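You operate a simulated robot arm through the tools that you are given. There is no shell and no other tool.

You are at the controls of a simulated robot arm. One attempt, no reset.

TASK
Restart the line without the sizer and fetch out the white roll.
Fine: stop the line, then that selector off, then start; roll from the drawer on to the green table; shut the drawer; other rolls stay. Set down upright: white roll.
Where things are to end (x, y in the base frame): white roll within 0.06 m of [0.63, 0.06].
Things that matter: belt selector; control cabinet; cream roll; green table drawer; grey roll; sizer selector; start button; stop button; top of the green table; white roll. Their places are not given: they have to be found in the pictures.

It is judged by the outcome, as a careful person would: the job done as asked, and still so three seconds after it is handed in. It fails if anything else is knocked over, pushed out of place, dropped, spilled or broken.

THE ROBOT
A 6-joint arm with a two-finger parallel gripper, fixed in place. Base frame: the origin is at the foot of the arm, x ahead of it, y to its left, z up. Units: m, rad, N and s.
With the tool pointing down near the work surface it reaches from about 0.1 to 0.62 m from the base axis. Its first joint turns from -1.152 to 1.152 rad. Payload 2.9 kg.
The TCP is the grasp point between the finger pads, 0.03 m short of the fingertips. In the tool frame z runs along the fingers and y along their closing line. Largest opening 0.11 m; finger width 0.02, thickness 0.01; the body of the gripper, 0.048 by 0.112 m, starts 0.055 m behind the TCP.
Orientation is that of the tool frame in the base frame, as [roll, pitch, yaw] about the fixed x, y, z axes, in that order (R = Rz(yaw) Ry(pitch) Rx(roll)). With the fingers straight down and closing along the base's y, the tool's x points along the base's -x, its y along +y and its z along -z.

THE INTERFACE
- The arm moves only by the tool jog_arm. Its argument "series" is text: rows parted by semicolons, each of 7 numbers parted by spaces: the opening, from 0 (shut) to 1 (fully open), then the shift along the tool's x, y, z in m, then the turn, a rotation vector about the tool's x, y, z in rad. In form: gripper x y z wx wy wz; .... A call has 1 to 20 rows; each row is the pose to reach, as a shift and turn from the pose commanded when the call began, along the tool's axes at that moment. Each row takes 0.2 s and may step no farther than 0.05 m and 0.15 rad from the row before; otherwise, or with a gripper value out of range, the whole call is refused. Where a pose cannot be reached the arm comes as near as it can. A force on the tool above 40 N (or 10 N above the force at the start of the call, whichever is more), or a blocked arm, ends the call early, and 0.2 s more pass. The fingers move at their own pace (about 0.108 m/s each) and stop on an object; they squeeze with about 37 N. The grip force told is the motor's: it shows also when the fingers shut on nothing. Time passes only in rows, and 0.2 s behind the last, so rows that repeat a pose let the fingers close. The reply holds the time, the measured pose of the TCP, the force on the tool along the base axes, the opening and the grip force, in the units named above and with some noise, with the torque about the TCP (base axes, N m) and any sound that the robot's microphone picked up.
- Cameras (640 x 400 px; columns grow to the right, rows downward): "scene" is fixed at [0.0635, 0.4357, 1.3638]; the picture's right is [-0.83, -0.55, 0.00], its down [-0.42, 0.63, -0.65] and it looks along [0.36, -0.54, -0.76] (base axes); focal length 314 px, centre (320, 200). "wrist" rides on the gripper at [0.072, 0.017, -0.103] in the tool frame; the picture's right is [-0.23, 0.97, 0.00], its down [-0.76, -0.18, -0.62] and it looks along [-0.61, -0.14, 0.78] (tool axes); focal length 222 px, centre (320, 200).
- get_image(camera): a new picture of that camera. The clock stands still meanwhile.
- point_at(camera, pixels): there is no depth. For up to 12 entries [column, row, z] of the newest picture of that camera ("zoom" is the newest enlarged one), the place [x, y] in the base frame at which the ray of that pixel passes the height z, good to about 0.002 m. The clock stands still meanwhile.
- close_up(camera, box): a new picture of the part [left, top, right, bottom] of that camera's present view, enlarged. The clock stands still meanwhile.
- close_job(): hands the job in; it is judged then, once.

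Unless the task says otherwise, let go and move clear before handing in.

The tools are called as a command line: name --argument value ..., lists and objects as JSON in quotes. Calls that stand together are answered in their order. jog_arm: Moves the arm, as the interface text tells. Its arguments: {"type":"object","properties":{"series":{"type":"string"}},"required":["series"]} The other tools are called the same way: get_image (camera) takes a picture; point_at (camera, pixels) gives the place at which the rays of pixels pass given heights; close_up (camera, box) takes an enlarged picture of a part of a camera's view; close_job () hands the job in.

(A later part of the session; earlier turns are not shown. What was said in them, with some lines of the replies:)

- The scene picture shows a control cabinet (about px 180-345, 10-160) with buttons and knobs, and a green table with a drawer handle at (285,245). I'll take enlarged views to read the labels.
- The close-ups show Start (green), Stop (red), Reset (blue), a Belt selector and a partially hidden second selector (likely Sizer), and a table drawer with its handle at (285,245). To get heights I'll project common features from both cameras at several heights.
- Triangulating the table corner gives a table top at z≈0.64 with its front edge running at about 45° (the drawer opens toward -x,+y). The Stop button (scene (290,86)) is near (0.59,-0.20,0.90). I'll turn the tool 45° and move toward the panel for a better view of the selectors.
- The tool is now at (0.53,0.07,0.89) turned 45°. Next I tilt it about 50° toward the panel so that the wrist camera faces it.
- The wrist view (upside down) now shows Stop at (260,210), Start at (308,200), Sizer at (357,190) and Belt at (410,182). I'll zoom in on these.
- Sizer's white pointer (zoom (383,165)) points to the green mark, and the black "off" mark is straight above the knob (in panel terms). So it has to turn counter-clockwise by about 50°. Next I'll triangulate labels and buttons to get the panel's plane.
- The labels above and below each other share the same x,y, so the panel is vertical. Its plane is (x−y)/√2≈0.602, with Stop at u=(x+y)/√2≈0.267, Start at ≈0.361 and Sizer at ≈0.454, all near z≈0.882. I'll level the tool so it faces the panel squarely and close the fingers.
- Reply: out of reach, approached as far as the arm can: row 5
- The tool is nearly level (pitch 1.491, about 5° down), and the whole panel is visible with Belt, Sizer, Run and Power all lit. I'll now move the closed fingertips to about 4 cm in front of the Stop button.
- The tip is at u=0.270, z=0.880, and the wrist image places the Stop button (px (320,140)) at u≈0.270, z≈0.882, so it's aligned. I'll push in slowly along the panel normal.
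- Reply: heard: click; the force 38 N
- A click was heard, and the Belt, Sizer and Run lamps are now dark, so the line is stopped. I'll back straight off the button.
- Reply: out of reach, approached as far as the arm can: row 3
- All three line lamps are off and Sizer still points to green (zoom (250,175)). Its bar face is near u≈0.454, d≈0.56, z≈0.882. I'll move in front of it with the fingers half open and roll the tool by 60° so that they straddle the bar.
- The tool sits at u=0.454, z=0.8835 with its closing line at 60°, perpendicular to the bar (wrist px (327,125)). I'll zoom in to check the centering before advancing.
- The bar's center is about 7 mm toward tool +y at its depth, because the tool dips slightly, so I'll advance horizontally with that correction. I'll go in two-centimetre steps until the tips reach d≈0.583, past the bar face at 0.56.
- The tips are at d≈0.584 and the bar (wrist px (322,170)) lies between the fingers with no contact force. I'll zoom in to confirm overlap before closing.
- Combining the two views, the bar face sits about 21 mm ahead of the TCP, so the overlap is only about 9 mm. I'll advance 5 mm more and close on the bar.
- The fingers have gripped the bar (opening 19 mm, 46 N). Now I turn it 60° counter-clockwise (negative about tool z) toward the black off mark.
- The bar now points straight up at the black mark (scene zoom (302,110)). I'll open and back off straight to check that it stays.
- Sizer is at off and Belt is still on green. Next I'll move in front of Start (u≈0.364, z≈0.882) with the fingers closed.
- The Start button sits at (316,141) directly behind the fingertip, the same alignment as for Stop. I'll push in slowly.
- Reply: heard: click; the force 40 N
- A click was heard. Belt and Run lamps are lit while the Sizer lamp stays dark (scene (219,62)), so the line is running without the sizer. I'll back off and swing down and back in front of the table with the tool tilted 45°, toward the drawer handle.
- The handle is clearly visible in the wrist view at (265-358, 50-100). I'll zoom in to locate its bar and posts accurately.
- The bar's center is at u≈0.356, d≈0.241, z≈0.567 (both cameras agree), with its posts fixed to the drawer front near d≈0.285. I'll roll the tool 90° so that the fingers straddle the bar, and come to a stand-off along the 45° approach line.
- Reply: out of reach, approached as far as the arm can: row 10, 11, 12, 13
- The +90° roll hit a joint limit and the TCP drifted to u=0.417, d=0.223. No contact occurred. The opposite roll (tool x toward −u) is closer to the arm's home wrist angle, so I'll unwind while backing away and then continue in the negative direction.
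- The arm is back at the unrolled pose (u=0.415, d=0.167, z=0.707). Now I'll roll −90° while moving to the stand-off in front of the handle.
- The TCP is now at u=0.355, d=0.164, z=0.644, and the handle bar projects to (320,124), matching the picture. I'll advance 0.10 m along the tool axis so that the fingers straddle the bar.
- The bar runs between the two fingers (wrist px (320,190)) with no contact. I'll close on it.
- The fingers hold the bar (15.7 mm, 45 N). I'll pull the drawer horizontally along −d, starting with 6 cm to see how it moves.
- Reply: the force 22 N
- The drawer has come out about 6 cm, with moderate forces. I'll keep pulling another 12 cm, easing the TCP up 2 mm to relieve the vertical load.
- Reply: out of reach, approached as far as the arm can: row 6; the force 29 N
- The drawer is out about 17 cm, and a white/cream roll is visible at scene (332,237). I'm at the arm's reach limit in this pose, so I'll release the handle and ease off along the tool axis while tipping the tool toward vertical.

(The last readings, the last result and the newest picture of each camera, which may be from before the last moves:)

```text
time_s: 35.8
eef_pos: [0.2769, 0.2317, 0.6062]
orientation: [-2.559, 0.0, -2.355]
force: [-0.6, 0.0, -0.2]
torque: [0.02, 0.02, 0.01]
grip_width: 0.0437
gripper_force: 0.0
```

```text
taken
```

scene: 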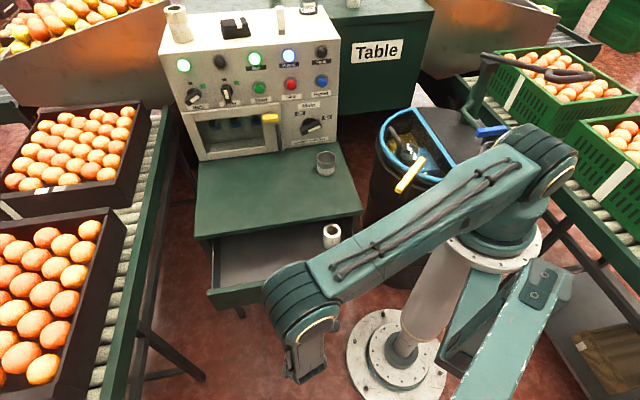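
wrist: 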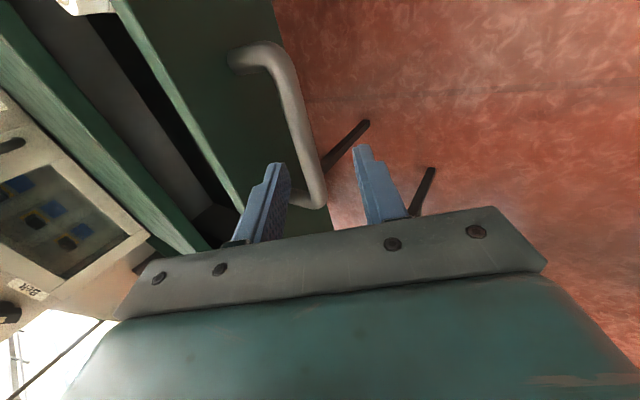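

The fingers are clear of the bar. I'll rise and bring the tool vertical to look into the drawer.

jog_arm --series "0.4 0 -0.022 -0.0334 -0.117 0 0; 0.4 0 -0.044 -0.0668 -0.234 0 0; 0.4 0 -0.066 -0.1 -0.351 0 0; 0.4 0 -0.088 -0.1336 -0.468 0 0; 0.4 0 -0.11 -0.167 -0.582 0 0; 0.4 0 -0.11 -0.167 -0.582 0 0"

get_image --camera "wrist"

get_image --camera "scene"

```text
time_s: 37.2
eef_pos: [0.2795, 0.2352, 0.8072]
orientation: [-3.141, 0.0, -2.354]
force: [0.0, 0.3, 0.1]
torque: [0.01, -0.03, 0.0]
grip_width: 0.0442
gripper_force: 0.0
```

```text
taken
```

wrist: 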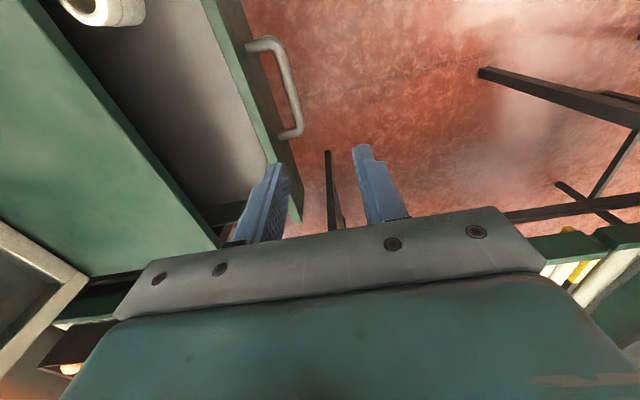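

```text
taken
```

scene: 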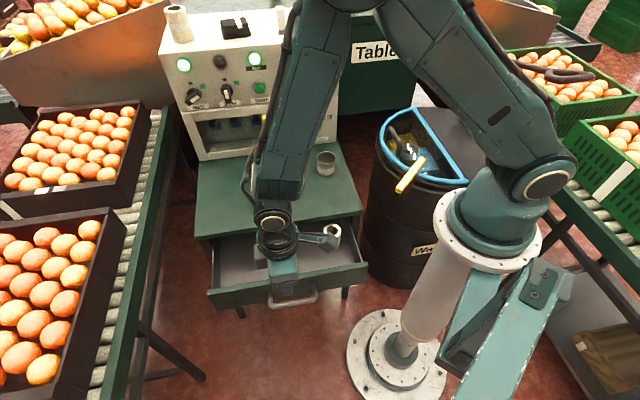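

A roll shows at scene (332,233) near the table edge in the drawer's right part, but the wrist view cuts it off at (100,8). I'll turn the tool 90° so the camera is on the front side and move over the drawer to see all the rolls.

jog_arm --series "0.6 0.0095 -0.0116 -0.0036 0 0 0.131; 0.8 0.019 -0.0232 -0.0072 0 0 0.262; 1 0.0285 -0.0347 -0.0107 0 0 0.393; 1 0.038 -0.0463 -0.0143 0 0 0.524; 1 0.0475 -0.0579 -0.0179 0 0 0.655; 1 0.057 -0.0695 -0.0215 0 0 0.786; 1 0.0665 -0.0811 -0.0251 0 0 0.917; 1 0.076 -0.0927 -0.0287 0 0 1.048; 1 0.0855 -0.1042 -0.0322 0 0 1.179; 1 0.095 -0.1158 -0.0358 0 0 1.31; 1 0.1045 -0.1274 -0.0394 0 0 1.441; 1 0.114 -0.139 -0.043 0 0 1.571; 1 0.114 -0.139 -0.043 0 0 1.571"

get_image --camera "wrist"

get_image --camera "scene"

```text
time_s: 40.0
eef_pos: [0.2936, 0.0496, 0.8488]
orientation: [-3.14, 0.002, 2.356]
force: [0.0, 0.6, 0.6]
torque: [0.02, -0.01, 0.04]
grip_width: 0.1098
gripper_force: 0.2
```

```text
taken
```

wrist: 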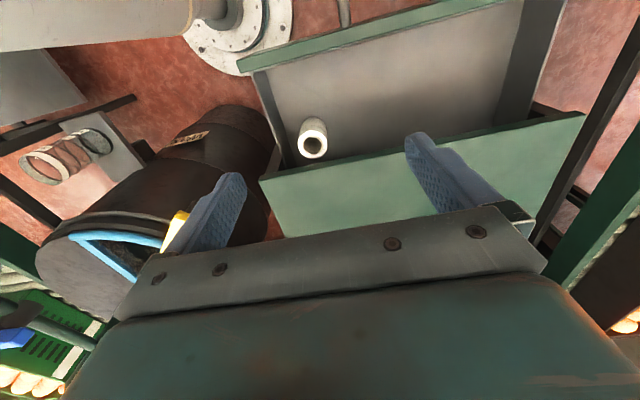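

```text
taken
```

scene: 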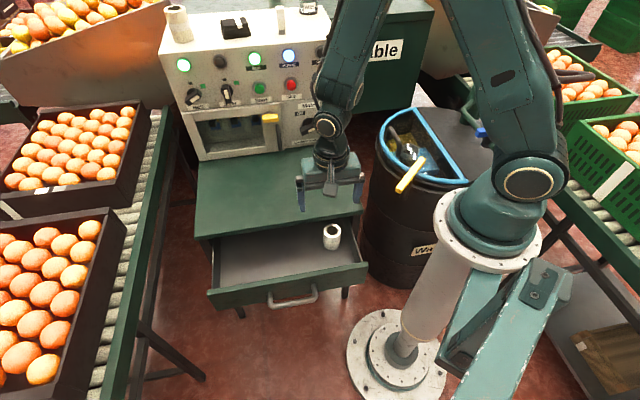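

The opened drawer shows one roll (wrist (313,137), scene (332,236)). The other rolls may be further back or elsewhere, e.g. the cylinder on the cabinet at scene (177,22). I'll zoom in to check colors.

close_up --camera "scene" --box '[200, 200, 380, 312]'

close_up --camera "scene" --box '[150, 0, 346, 60]'

close_up --camera "wrist" --box '[240, 60, 540, 210]'

close_up --camera "scene" --box '[280, 140, 380, 202]'

```text
3.56 times, centred on (290, 256) of scene
```

zoom: 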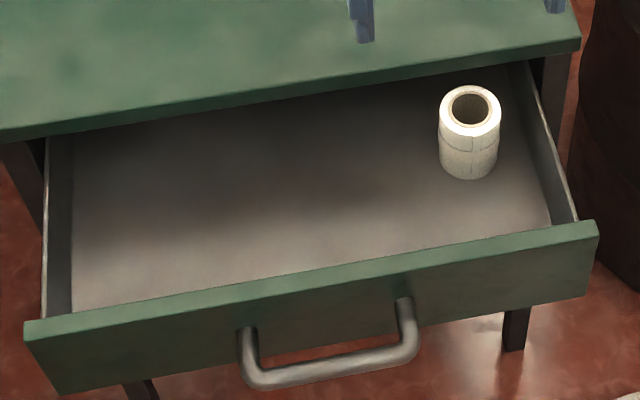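

```text
3.27 times, centred on (248, 30) of scene
```

zoom: 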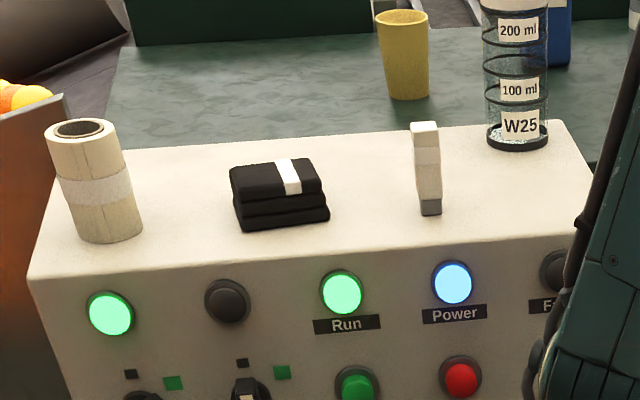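

```text
2.13 times, centred on (390, 135) of wrist
```

zoom: 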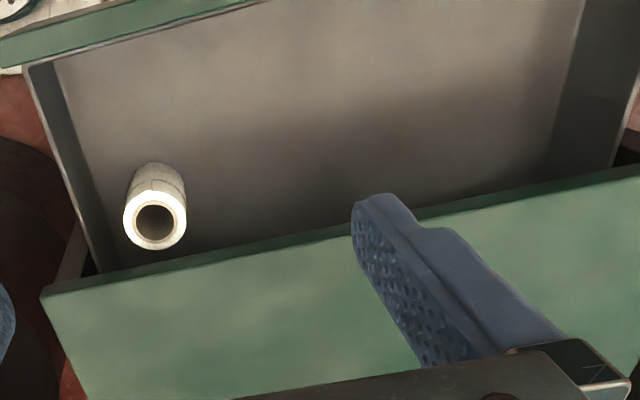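

```text
6.40 times, centred on (330, 171) of scene
```

zoom: 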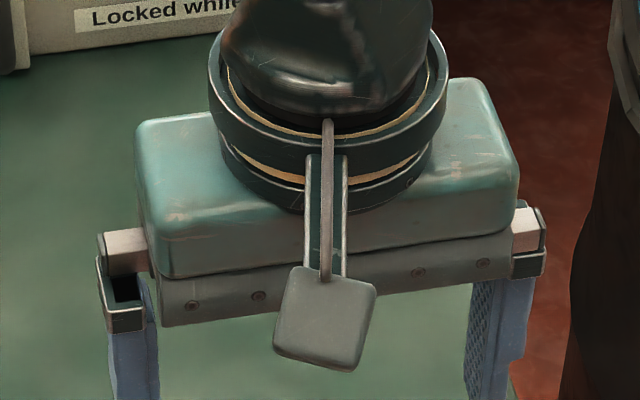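

The cabinet-top roll is cream and the grey one stands on the table, so the white roll is the one in the drawer. It is about 5 cm in diameter, with its top near z≈0.592 at u≈0.2115, d≈0.2585, close to the table edge. I'll approach from above with a 15° lean so the gripper body clears the tabletop edge.

jog_arm --series "0.6 -0.0166 -0.0062 0.0298 0 -0.052 0; 0.6 -0.0332 -0.0125 0.0596 0 -0.104 0; 0.6 -0.0498 -0.0187 0.0894 0 -0.156 0; 0.6 -0.0664 -0.025 0.1192 0 -0.208 0; 0.6 -0.083 -0.0312 0.149 0 -0.26 0; 0.6 -0.083 -0.0312 0.149 0 -0.26 0"

get_image --camera "wrist"

get_image --camera "scene"

```text
time_s: 41.4
eef_pos: [0.3299, -0.0291, 0.6998]
orientation: [-3.141, 0.261, 2.358]
force: [-0.1, -0.5, -0.2]
torque: [0.03, -0.01, -0.01]
grip_width: 0.0661
gripper_force: 0.1
```

```text
taken
```

wrist: 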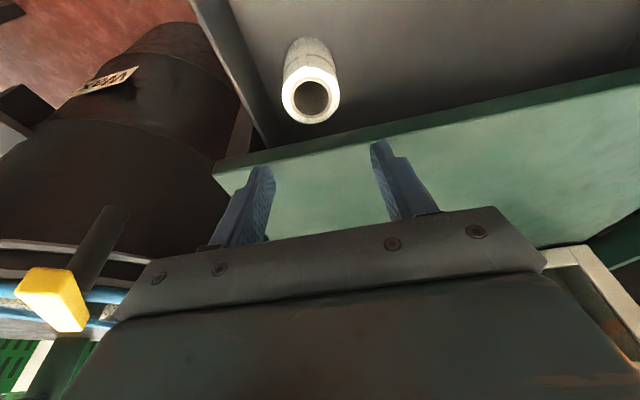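

```text
taken
```

scene: 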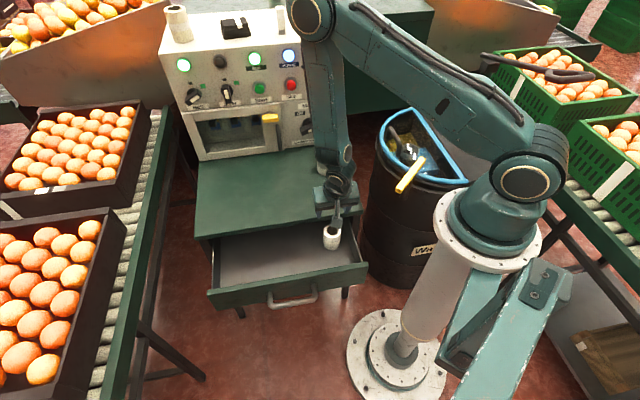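

The roll's top ring is at about wrist (311,98), just ahead of the fingers. I'll zoom in to measure its center, size and the table edge.

close_up --camera "wrist" --box '[220, 20, 420, 145]'

close_up --camera "scene" --box '[290, 170, 390, 232]'

```text
3.20 times, centred on (320, 82) of wrist
```

zoom: 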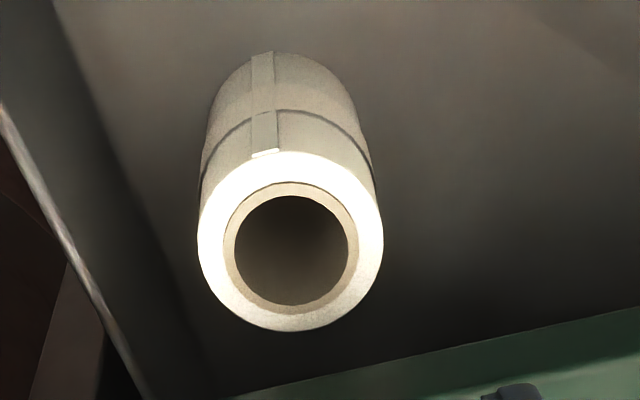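

```text
6.40 times, centred on (340, 201) of scene
```

zoom: 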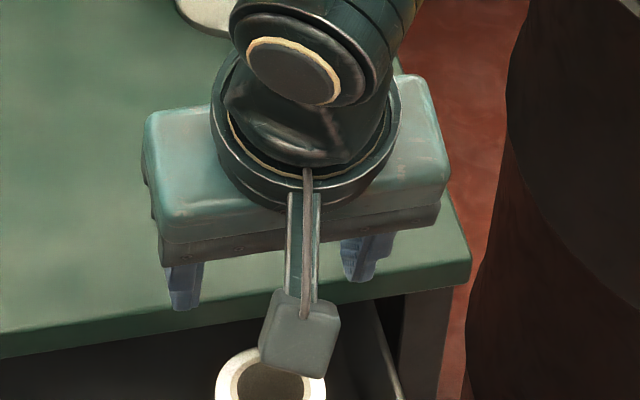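

The roll's center is at u≈0.211, d≈0.2565 with a diameter of 51 mm; the drawer's side wall is near u≈0.157 and the table edge at d≈0.28. I'll descend straight down to TCP z≈0.585 with a 64 mm opening.

jog_arm --series "0.58 0.0074 -0.0012 0.0278 0 0 0; 0.58 0.0149 -0.0012 0.0556 0 0 0; 0.58 0.0223 -0.0012 0.0833 0 0 0; 0.58 0.026 -0.0012 0.0972 0 0 0; 0.58 0.0297 -0.0012 0.1111 0 0 0; 0.58 0.0297 -0.0012 0.1111 0 0 0"

get_image --camera "wrist"

close_up --camera "scene" --box '[270, 170, 390, 245]'

```text
time_s: 42.8
eef_pos: [0.3315, -0.0294, 0.5862]
orientation: [3.141, 0.262, 2.358]
force: [0.0, -0.9, -0.2]
torque: [-0.01, -0.01, -0.01]
grip_width: 0.0637
gripper_force: 0.1
```

```text
taken
```

wrist: 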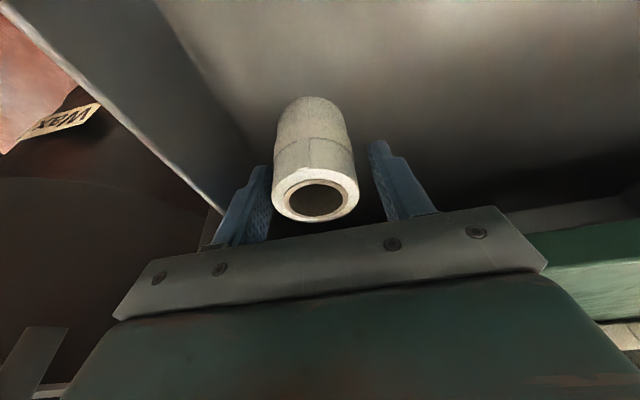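

```text
5.33 times, centred on (330, 208) of scene
```

zoom: 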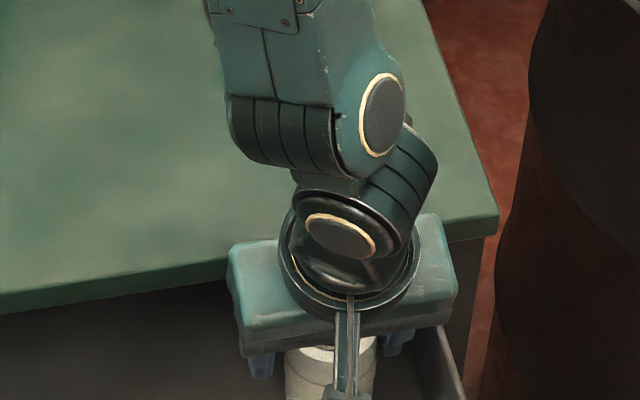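

The roll stands between the fingers, centered about 2.5 mm toward −u. I'll shift by that amount and close.

jog_arm --series "0.58 0 -0.0025 0 0 0 0; 0.5 0 -0.0025 0 0 0 0; 0.4 0 -0.0025 0 0 0 0; 0.3 0 -0.0025 0 0 0 0; 0.3 0 -0.0025 0 0 0 0"

get_image --camera "wrist"

```text
time_s: 44.0
eef_pos: [0.328, -0.0311, 0.5859]
orientation: [3.141, 0.262, 2.36]
force: [0.1, -0.5, 0.5]
torque: [-0.08, 0.01, -0.01]
grip_width: 0.0506
gripper_force: 37.1
```

```text
taken
```

wrist: 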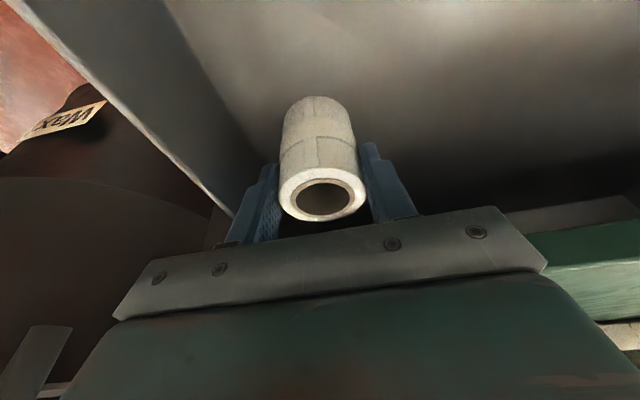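

The roll is gripped (50.6 mm, 37 N). Its back edge is near the tabletop's underside edge, so I'll lift a few millimetres, draw it 2 cm outward, and then raise it clear.

jog_arm --series "0.3 -0.0015 0 -0.0058 0 0 0; 0.3 0.0076 0 -0.0103 0 0 0; 0.3 0.0187 0 -0.0153 0 0 0; 0.3 0.011 0 -0.0443 0 0 0; 0.3 0.0007 0 -0.083 0 0 0; 0.3 -0.0097 0 -0.1216 0 0 0; 0.3 -0.02 0 -0.1603 0 0 0"

get_image --camera "wrist"

get_image --camera "scene"

```text
time_s: 45.6
eef_pos: [0.3127, -0.0145, 0.7452]
orientation: [-3.141, 0.26, 2.358]
force: [0.4, 0.1, -0.1]
torque: [-0.02, -0.03, 0.0]
grip_width: 0.0506
gripper_force: 36.9
```

```text
taken
```

wrist: 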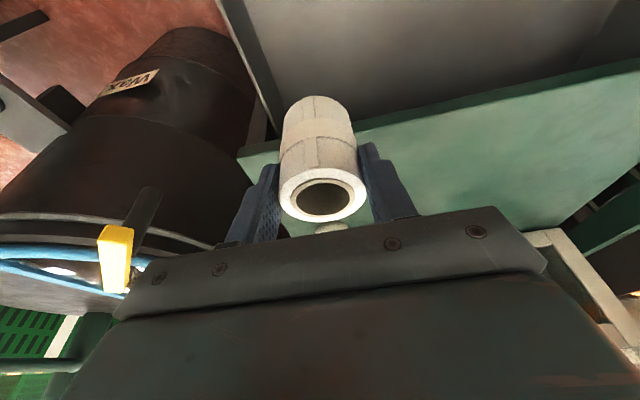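

```text
taken
```

scene: 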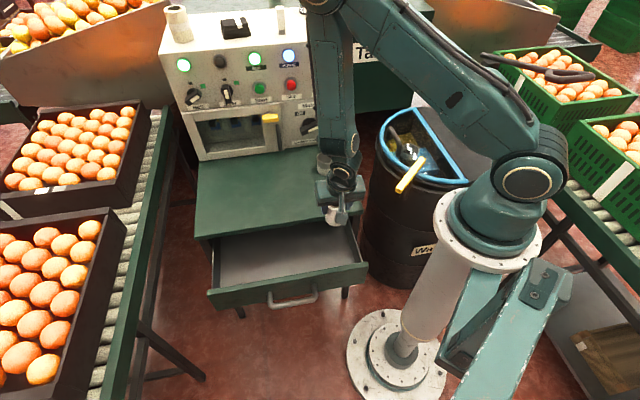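

The white roll is lifted clear with its bottom at about z≈0.70. I'll carry it across over the table to near (0.62,0.06), well away from the grey roll.

jog_arm --series "0.3 -0.0196 0.0338 0.0053 0 0 0; 0.3 -0.0393 0.0675 0.0105 0 0 0; 0.3 -0.0589 0.1013 0.0158 0 0 0; 0.3 -0.0786 0.135 0.021 0 0 0; 0.3 -0.0982 0.1688 0.0263 0 0 0; 0.3 -0.1178 0.2025 0.0315 0 0 0; 0.3 -0.1375 0.2363 0.0368 0 0 0; 0.3 -0.1571 0.27 0.042 0 0 0; 0.3 -0.1571 0.27 0.042 0 0 0"

get_image --camera "wrist"

get_image --camera "scene"

```text
time_s: 47.6
eef_pos: [0.6208, 0.0604, 0.7454]
orientation: [-3.141, 0.261, 2.359]
force: [0.4, 0.9, -0.9]
torque: [0.04, 0.0, 0.0]
grip_width: 0.0508
gripper_force: 37.3
```

```text
taken
```

wrist: 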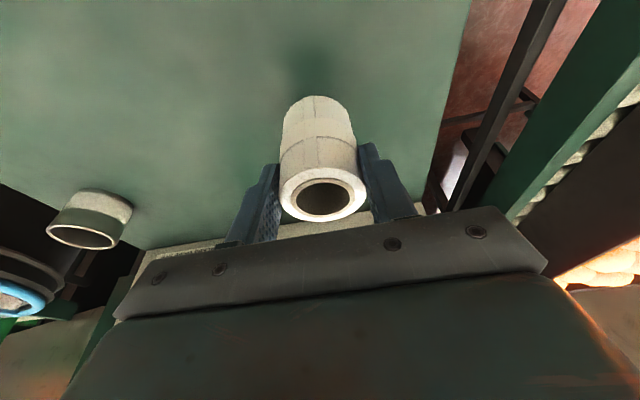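

```text
taken
```

scene: 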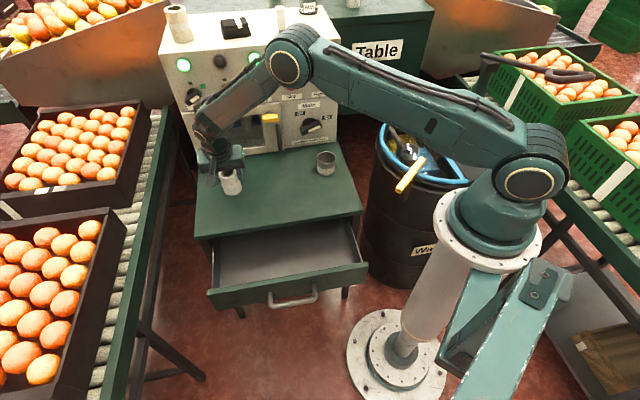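

The roll is above (0.62,0.06) at z=0.745, held upright. I'll lower it to about 1 cm above the table and look at the gap.

jog_arm --series "0.3 0.0052 0 0.0193 0 0 0; 0.3 0.0103 0 0.0386 0 0 0; 0.3 0.0124 0 0.0464 0 0 0; 0.3 0.0124 0 0.0464 0 0 0"

close_up --camera "scene" --box '[180, 130, 300, 205]'

get_image --camera "wrist"

```text
time_s: 48.4
eef_pos: [0.622, 0.0614, 0.7061]
orientation: [3.137, 0.269, 2.352]
force: [-1.0, -0.6, 4.7]
torque: [-0.15, 0.03, -0.03]
grip_width: 0.0504
gripper_force: 37.1
stopped in row 4: the force on the tool passed its limit at 41 N (the readings are from after the stop); the commanded pose is now the measured one
```

```text
5.33 times, centred on (240, 168) of scene
```

zoom: 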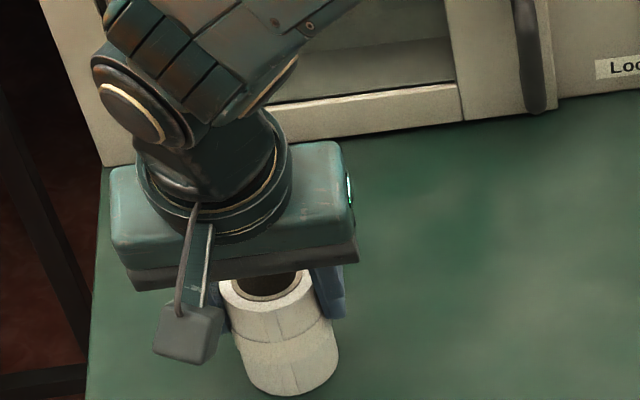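

```text
taken
```

wrist: 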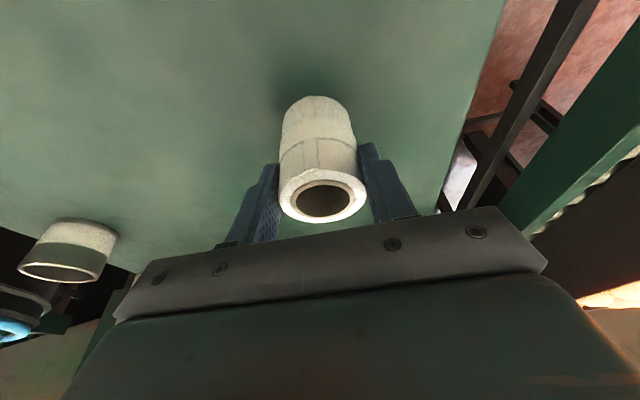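

The roll touched down on the table (contact force stopped the move at TCP z=0.706, with 5 N remaining), standing upright. I'll open the fingers gently and check before retreating.

jog_arm --series "0.47 0 0 0 0 0 0; 0.5 0 0 0 0 0 0; 0.55 0 0 0 0 0 0; 0.6 0 0 0 0 0 0; 0.62 0 0 0 0 0 0"

get_image --camera "wrist"

close_up --camera "scene" --box '[180, 130, 300, 205]'

```text
time_s: 49.6
eef_pos: [0.6235, 0.0605, 0.7051]
orientation: [3.136, 0.267, 2.352]
force: [0.7, 0.3, 0.8]
torque: [0.0, 0.01, -0.02]
grip_width: 0.0681
gripper_force: 0.0
```

```text
taken
```

wrist: 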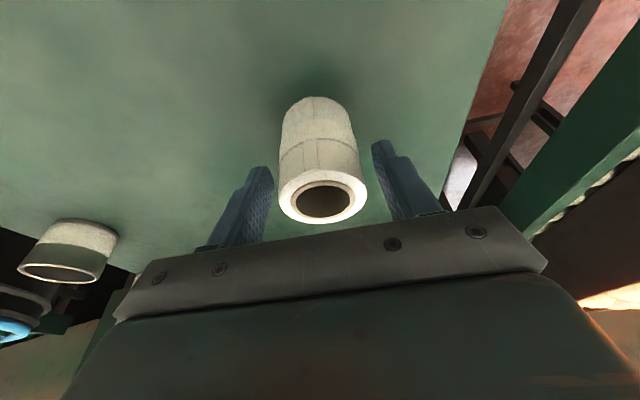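

```text
5.33 times, centred on (240, 168) of scene
```

zoom: 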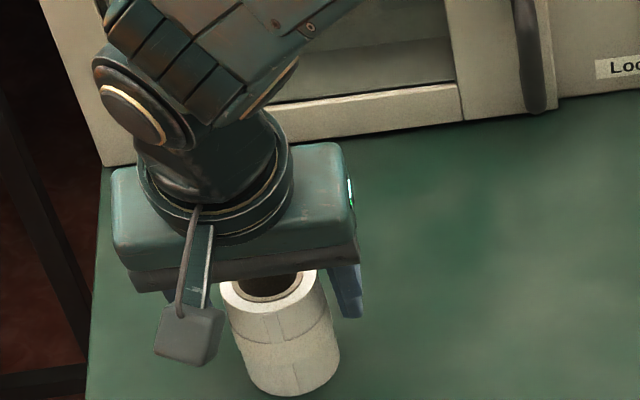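

The roll stands free between the opened fingers. I'll lift straight up.

jog_arm --series "0.62 -0.0052 0 -0.0193 0 0 0; 0.62 -0.0129 0 -0.0483 0 0 0; 0.62 -0.0232 0 -0.0869 0 0 0; 0.62 -0.0335 0 -0.1256 0 0 0; 0.62 -0.0387 0 -0.145 0 0 0"

get_image --camera "scene"

get_image --camera "wrist"

```text
time_s: 50.8
eef_pos: [0.6219, 0.0608, 0.854]
orientation: [3.137, 0.269, 2.355]
force: [-0.5, 0.0, -0.4]
torque: [-0.01, 0.0, -0.01]
grip_width: 0.0683
gripper_force: 0.1
```

```text
taken
```

scene: 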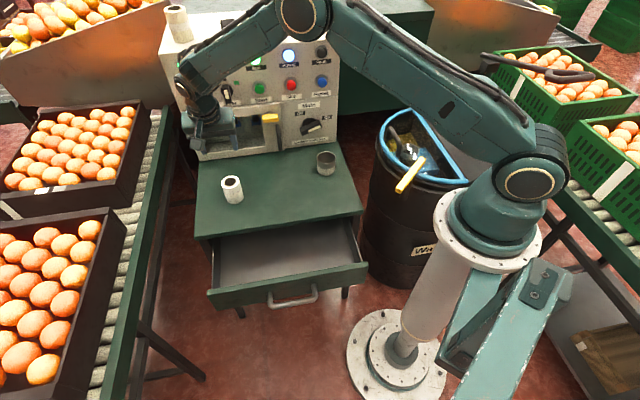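

```text
taken
```

wrist: 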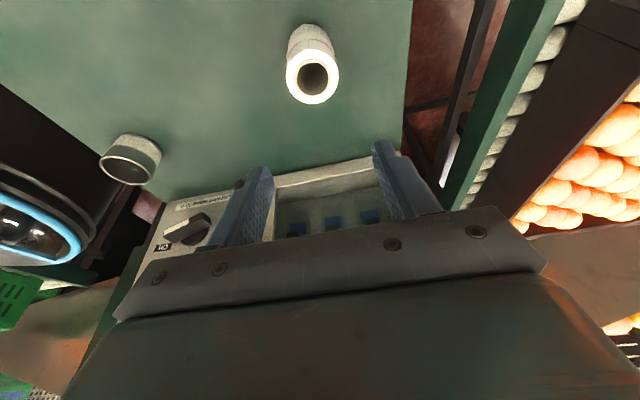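

The white roll stands upright at scene (232,190), and the drawer remains open. I'll go to a position above the gap between the handle and the drawer front, fingers closed and tool tilted 40°, to push the drawer shut on its front face.

jog_arm --series "0.62 0.0312 -0.0127 -0.0086 0 -0.0431 0; 0.62 0.0624 -0.0255 -0.0172 0 -0.0862 0; 0.62 0.0936 -0.0382 -0.0258 0 -0.1293 0; 0.3 0.1248 -0.0509 -0.0344 0 -0.1724 0; 0 0.162 -0.0637 -0.0216 0 -0.2155 0; 0 0.1992 -0.0764 -0.0086 0 -0.2586 0; 0 0.2363 -0.0891 0.0043 0 -0.3017 0; 0 0.2734 -0.1018 0.0172 0 -0.3448 0; 0 0.3106 -0.1146 0.0302 0 -0.3879 0; 0 0.3477 -0.1273 0.0431 0 -0.431 0; 0 0.3477 -0.1273 0.0431 0 -0.431 0"

get_image --camera "wrist"

get_image --camera "scene"

```text
time_s: 53.2
eef_pos: [0.3018, 0.203, 0.7175]
orientation: [3.135, 0.699, 2.349]
force: [0.8, 0.9, 0.6]
torque: [-0.01, 0.03, -0.01]
grip_width: 0.0001
gripper_force: 37.3
```

```text
taken
```

wrist: 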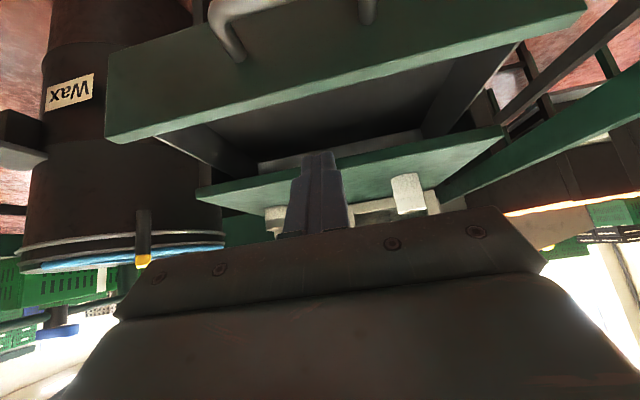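

```text
taken
```

scene: 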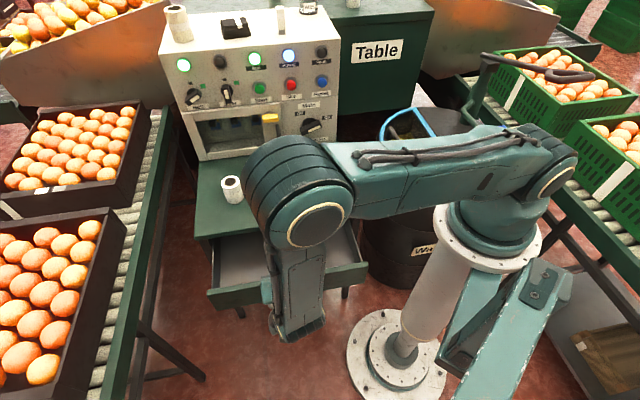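

The drawer's front face is at d≈0.111-0.115 (handle post base at wrist (238,58)), and the fingertips would come down about 14 mm in front of it. I'll descend vertically to TCP z≈0.605.

jog_arm --series "0 0.0181 -0.0015 0.0215 0 0 0; 0 0.0363 -0.0015 0.0431 0 0 0; 0 0.0544 -0.0015 0.0646 0 0 0; 0 0.0635 -0.0015 0.0753 0 0 0; 0 0.0725 -0.0015 0.0861 0 0 0; 0 0.0725 -0.0015 0.0861 0 0 0"

get_image --camera "wrist"

get_image --camera "scene"

```text
time_s: 54.6
eef_pos: [0.2993, 0.2007, 0.6083]
orientation: [3.136, 0.7, 2.349]
force: [-0.8, 0.9, 0.5]
torque: [0.04, 0.02, 0.01]
grip_width: 0.0
gripper_force: 37.2
```

```text
taken
```

wrist: 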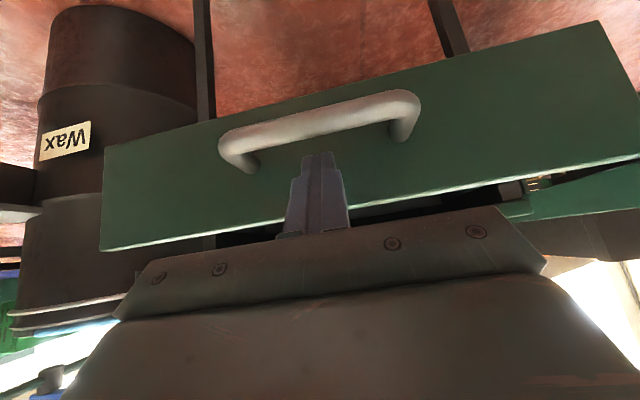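

```text
taken
```

scene: 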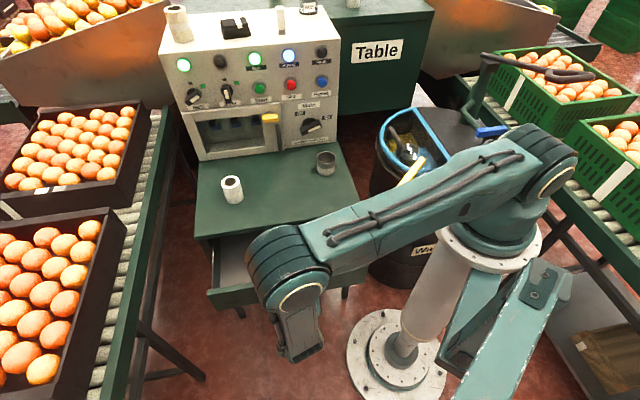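

The fingertips are just in front of the drawer face, between the handle posts (wrist (320,155)). I'll push along +d for 15 cm.

jog_arm --series "0 -0.0134 0 0.0132 0 0 0; 0 -0.0273 0 0.0257 0 0 0; 0 -0.0412 0 0.0386 0 0 0; 0 -0.0556 0 0.0507 0 0 0; 0 -0.07 0 0.0628 0 0 0; 0 -0.0844 0 0.0749 0 0 0; 0 -0.0988 0 0.087 0 0 0; 0 -0.1131 0 0.0991 0 0 0"

get_image --camera "wrist"

get_image --camera "scene"

```text
time_s: 56.4
eef_pos: [0.4052, 0.0929, 0.6064]
orientation: [3.136, 0.699, 2.352]
force: [0.2, -0.7, 0.4]
torque: [-0.01, -0.03, -0.03]
grip_width: 0.0
gripper_force: 36.8
```

```text
taken
```

wrist: 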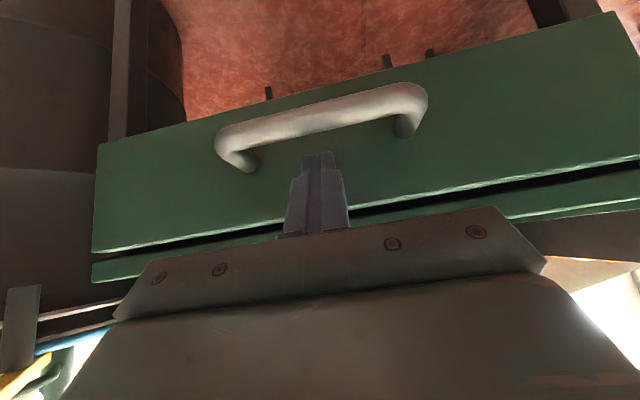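

```text
taken
```

scene: 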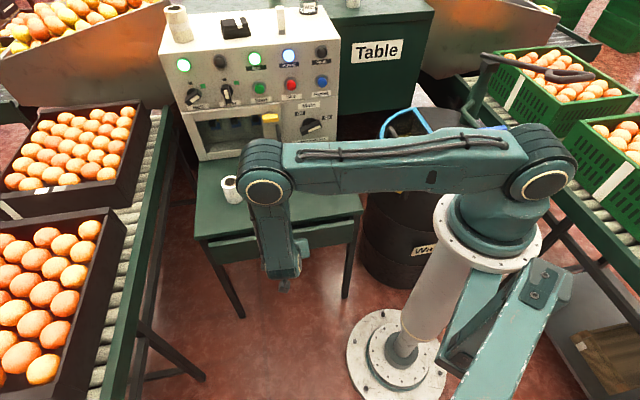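

The drawer is nearly shut, and the line from (95,265) to (640,170) in the wrist view shows the remaining gap under the tabletop. I'll push the last centimetres in small steps until it stops.

jog_arm --series "0 -0.0061 0 0.0052 0 0 0; 0 -0.0122 0 0.0103 0 0 0; 0 -0.0184 0 0.0155 0 0 0; 0 -0.0245 0 0.0206 0 0 0; 0 -0.0275 0 0.0232 0 0 0; 0 -0.0306 0 0.0258 0 0 0"

get_image --camera "wrist"

get_image --camera "scene"

```text
time_s: 57.8
eef_pos: [0.4309, 0.0696, 0.6036]
orientation: [3.139, 0.688, 2.357]
force: [-3.0, 2.1, 1.6]
torque: [0.0, 0.05, -0.05]
grip_width: 0.0
gripper_force: 36.6
stopped in row 6: the force on the tool passed its limit at 45 N (the readings are from after the stop); the commanded pose is now the measured one
```

```text
taken
```

wrist: 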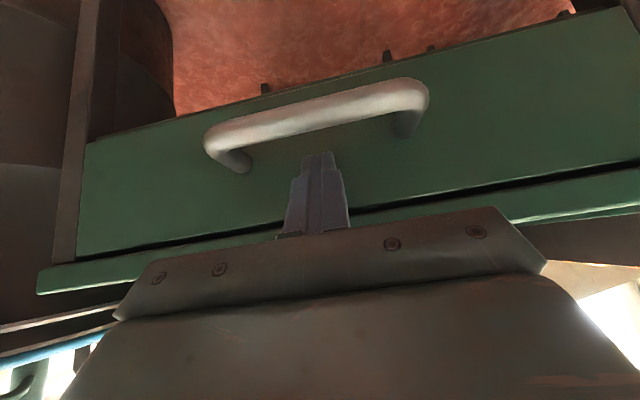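

```text
taken
```

scene: 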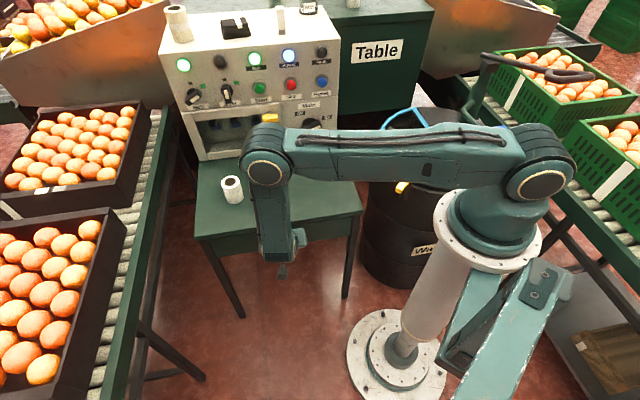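

The push stopped at 45 N with the contact point at d≈0.283, which matches the shut position. I'll back away along the tool axis and check the drawer against the first picture.

jog_arm --series "0 0 0 -0.03 0 0 0; 0 0 0 -0.07 0 0 0; 0 0 0 -0.11 0 0 0; 0 0 0 -0.15 0 0 0; 0 -0.03 0 -0.18 0 0 0; 0 -0.06 0 -0.21 0 0 0; 0 -0.09 0 -0.24 0 0 0"

get_image --camera "scene"

get_image --camera "wrist"

```text
time_s: 59.4
eef_pos: [0.3759, 0.1276, 0.8431]
orientation: [3.139, 0.688, 2.358]
force: [0.0, -0.2, 0.2]
torque: [-0.01, 0.03, -0.02]
grip_width: 0.0
gripper_force: 36.7
```

```text
taken
```

scene: 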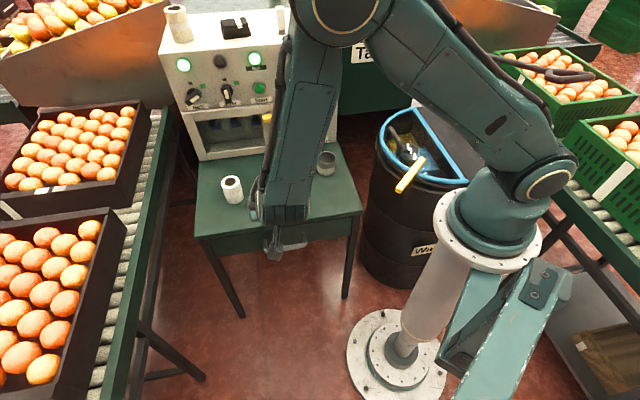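

```text
taken
```

wrist: 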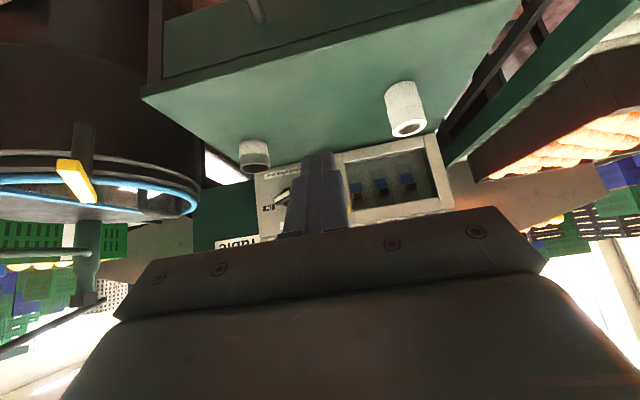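

The arm still hides the handle in the scene view. I'll move up and aside to near the starting pose for a clear check.

jog_arm --series "0 -0.0311 0.0178 -0.0151 0 0.1376 0; 0 -0.0621 0.0356 -0.0302 0 0.2752 0; 0 -0.0932 0.0534 -0.0454 0 0.4128 0; 0.3 -0.1242 0.0712 -0.0605 0 0.5504 0; 0.5 -0.1553 0.089 -0.0756 0 0.688 0; 0.5 -0.1553 0.089 -0.0756 0 0.688 0"

get_image --camera "scene"

close_up --camera "scene" --box '[180, 140, 380, 265]'

close_up --camera "scene" --box '[150, 0, 350, 125]'

```text
time_s: 60.8
eef_pos: [0.4881, 0.141, 1.0018]
orientation: [3.138, -0.001, 2.358]
force: [0.4, -0.7, -0.4]
torque: [-0.02, -0.01, -0.01]
grip_width: 0.0549
gripper_force: 0.1
```

```text
taken
```

scene: 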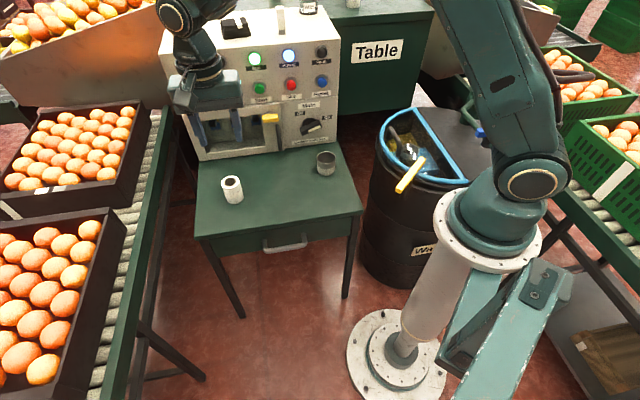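

```text
3.20 times, centred on (280, 202) of scene
```

zoom: 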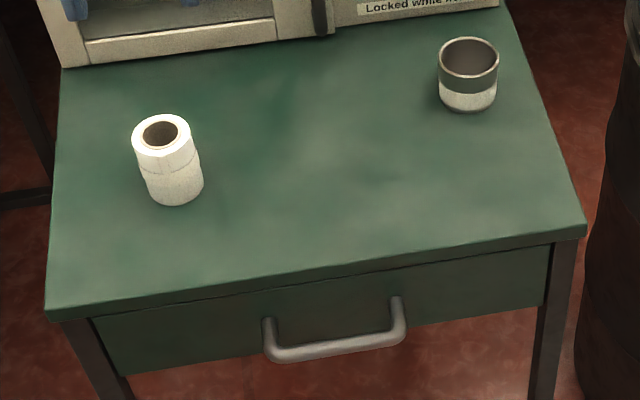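

```text
3.20 times, centred on (250, 62) of scene
```

zoom: 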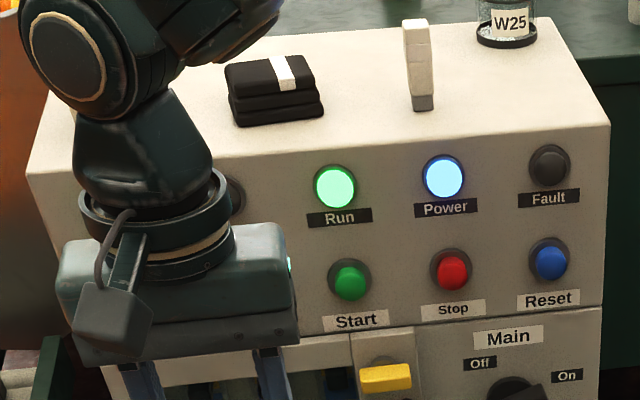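

The drawer looks exactly as it did at the start (handle at zoom (335,345)), the grey roll hasn't moved, and the white roll stands upright. I'll verify the roll's position by projection and move the arm a bit to see the left of the panel and the cream roll once more.

point_at --camera "scene" --pixels '[[230.6, 181.3, 0.712], [235, 197.8, 0.637]]'

jog_arm --series "0.5 0.03 -0.03 -0.01 0 0 0; 0.5 0.06 -0.06 -0.02 0 0 0; 0.5 0.09 -0.09 -0.03 0 0 0; 0.5 0.12 -0.12 -0.04 0 0 0; 0.5 0.14 -0.15 -0.05 0 0 0"

get_image --camera "scene"

close_up --camera "scene" --box '[150, 0, 350, 125]'

```text
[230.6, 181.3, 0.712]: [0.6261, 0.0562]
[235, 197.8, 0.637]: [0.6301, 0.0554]
```

```text
time_s: 62.0
eef_pos: [0.2776, 0.1314, 1.0539]
orientation: [3.137, 0.002, 2.359]
force: [0.3, 0.0, 0.7]
torque: [-0.01, 0.02, 0.0]
grip_width: 0.0549
gripper_force: 0.1
```

```text
taken
```

scene: 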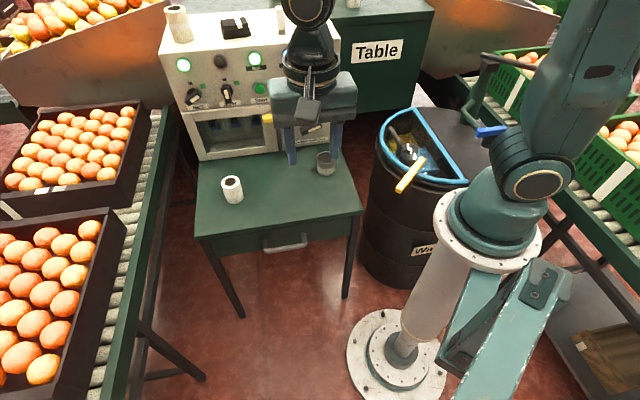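

```text
3.20 times, centred on (250, 62) of scene
```

zoom: 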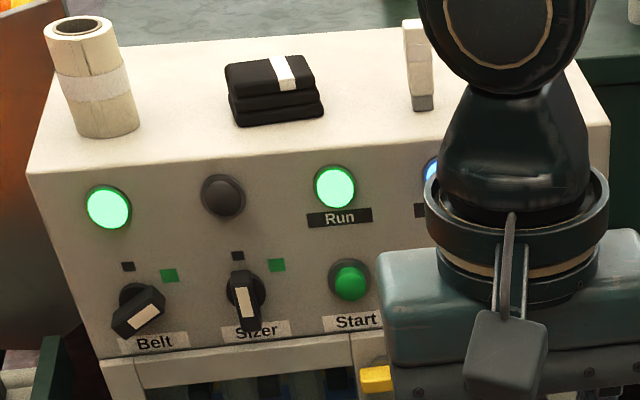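

Everything checks out:
- **Line:** the Belt and Run lamps are lit. The Sizer lamp is dark and its pointer is on the black mark.
- **White roll:** it stands upright at about (0.628, 0.056).
- **Drawer:** it is shut.
- **Other rolls:** the cream and grey rolls are where they were.
- **Arm:** it is clear of everything.

I'm handing the job in.

close_job

```text
The job is handed in.
```

The line is running again without the sizer, and the white roll is out of the drawer and on the green table. The job is handed in. I don't have the verdict; what follows is from the last pictures before hand-in.

- **Line:** I pressed Stop, turned the Sizer selector to off, then pressed Start. The Belt and Run lamps are lit and the Sizer lamp is dark. The Belt selector was left on.
- **White roll:** it stands upright at about (0.628, 0.056), less than 1 cm from the target.
- **Drawer:** it is pushed fully shut and looks the same as in the first picture.
- **Other rolls:** the cream roll on the cabinet and the grey roll on the table look undisturbed.

The gripper is empty and the arm is clear of the table.
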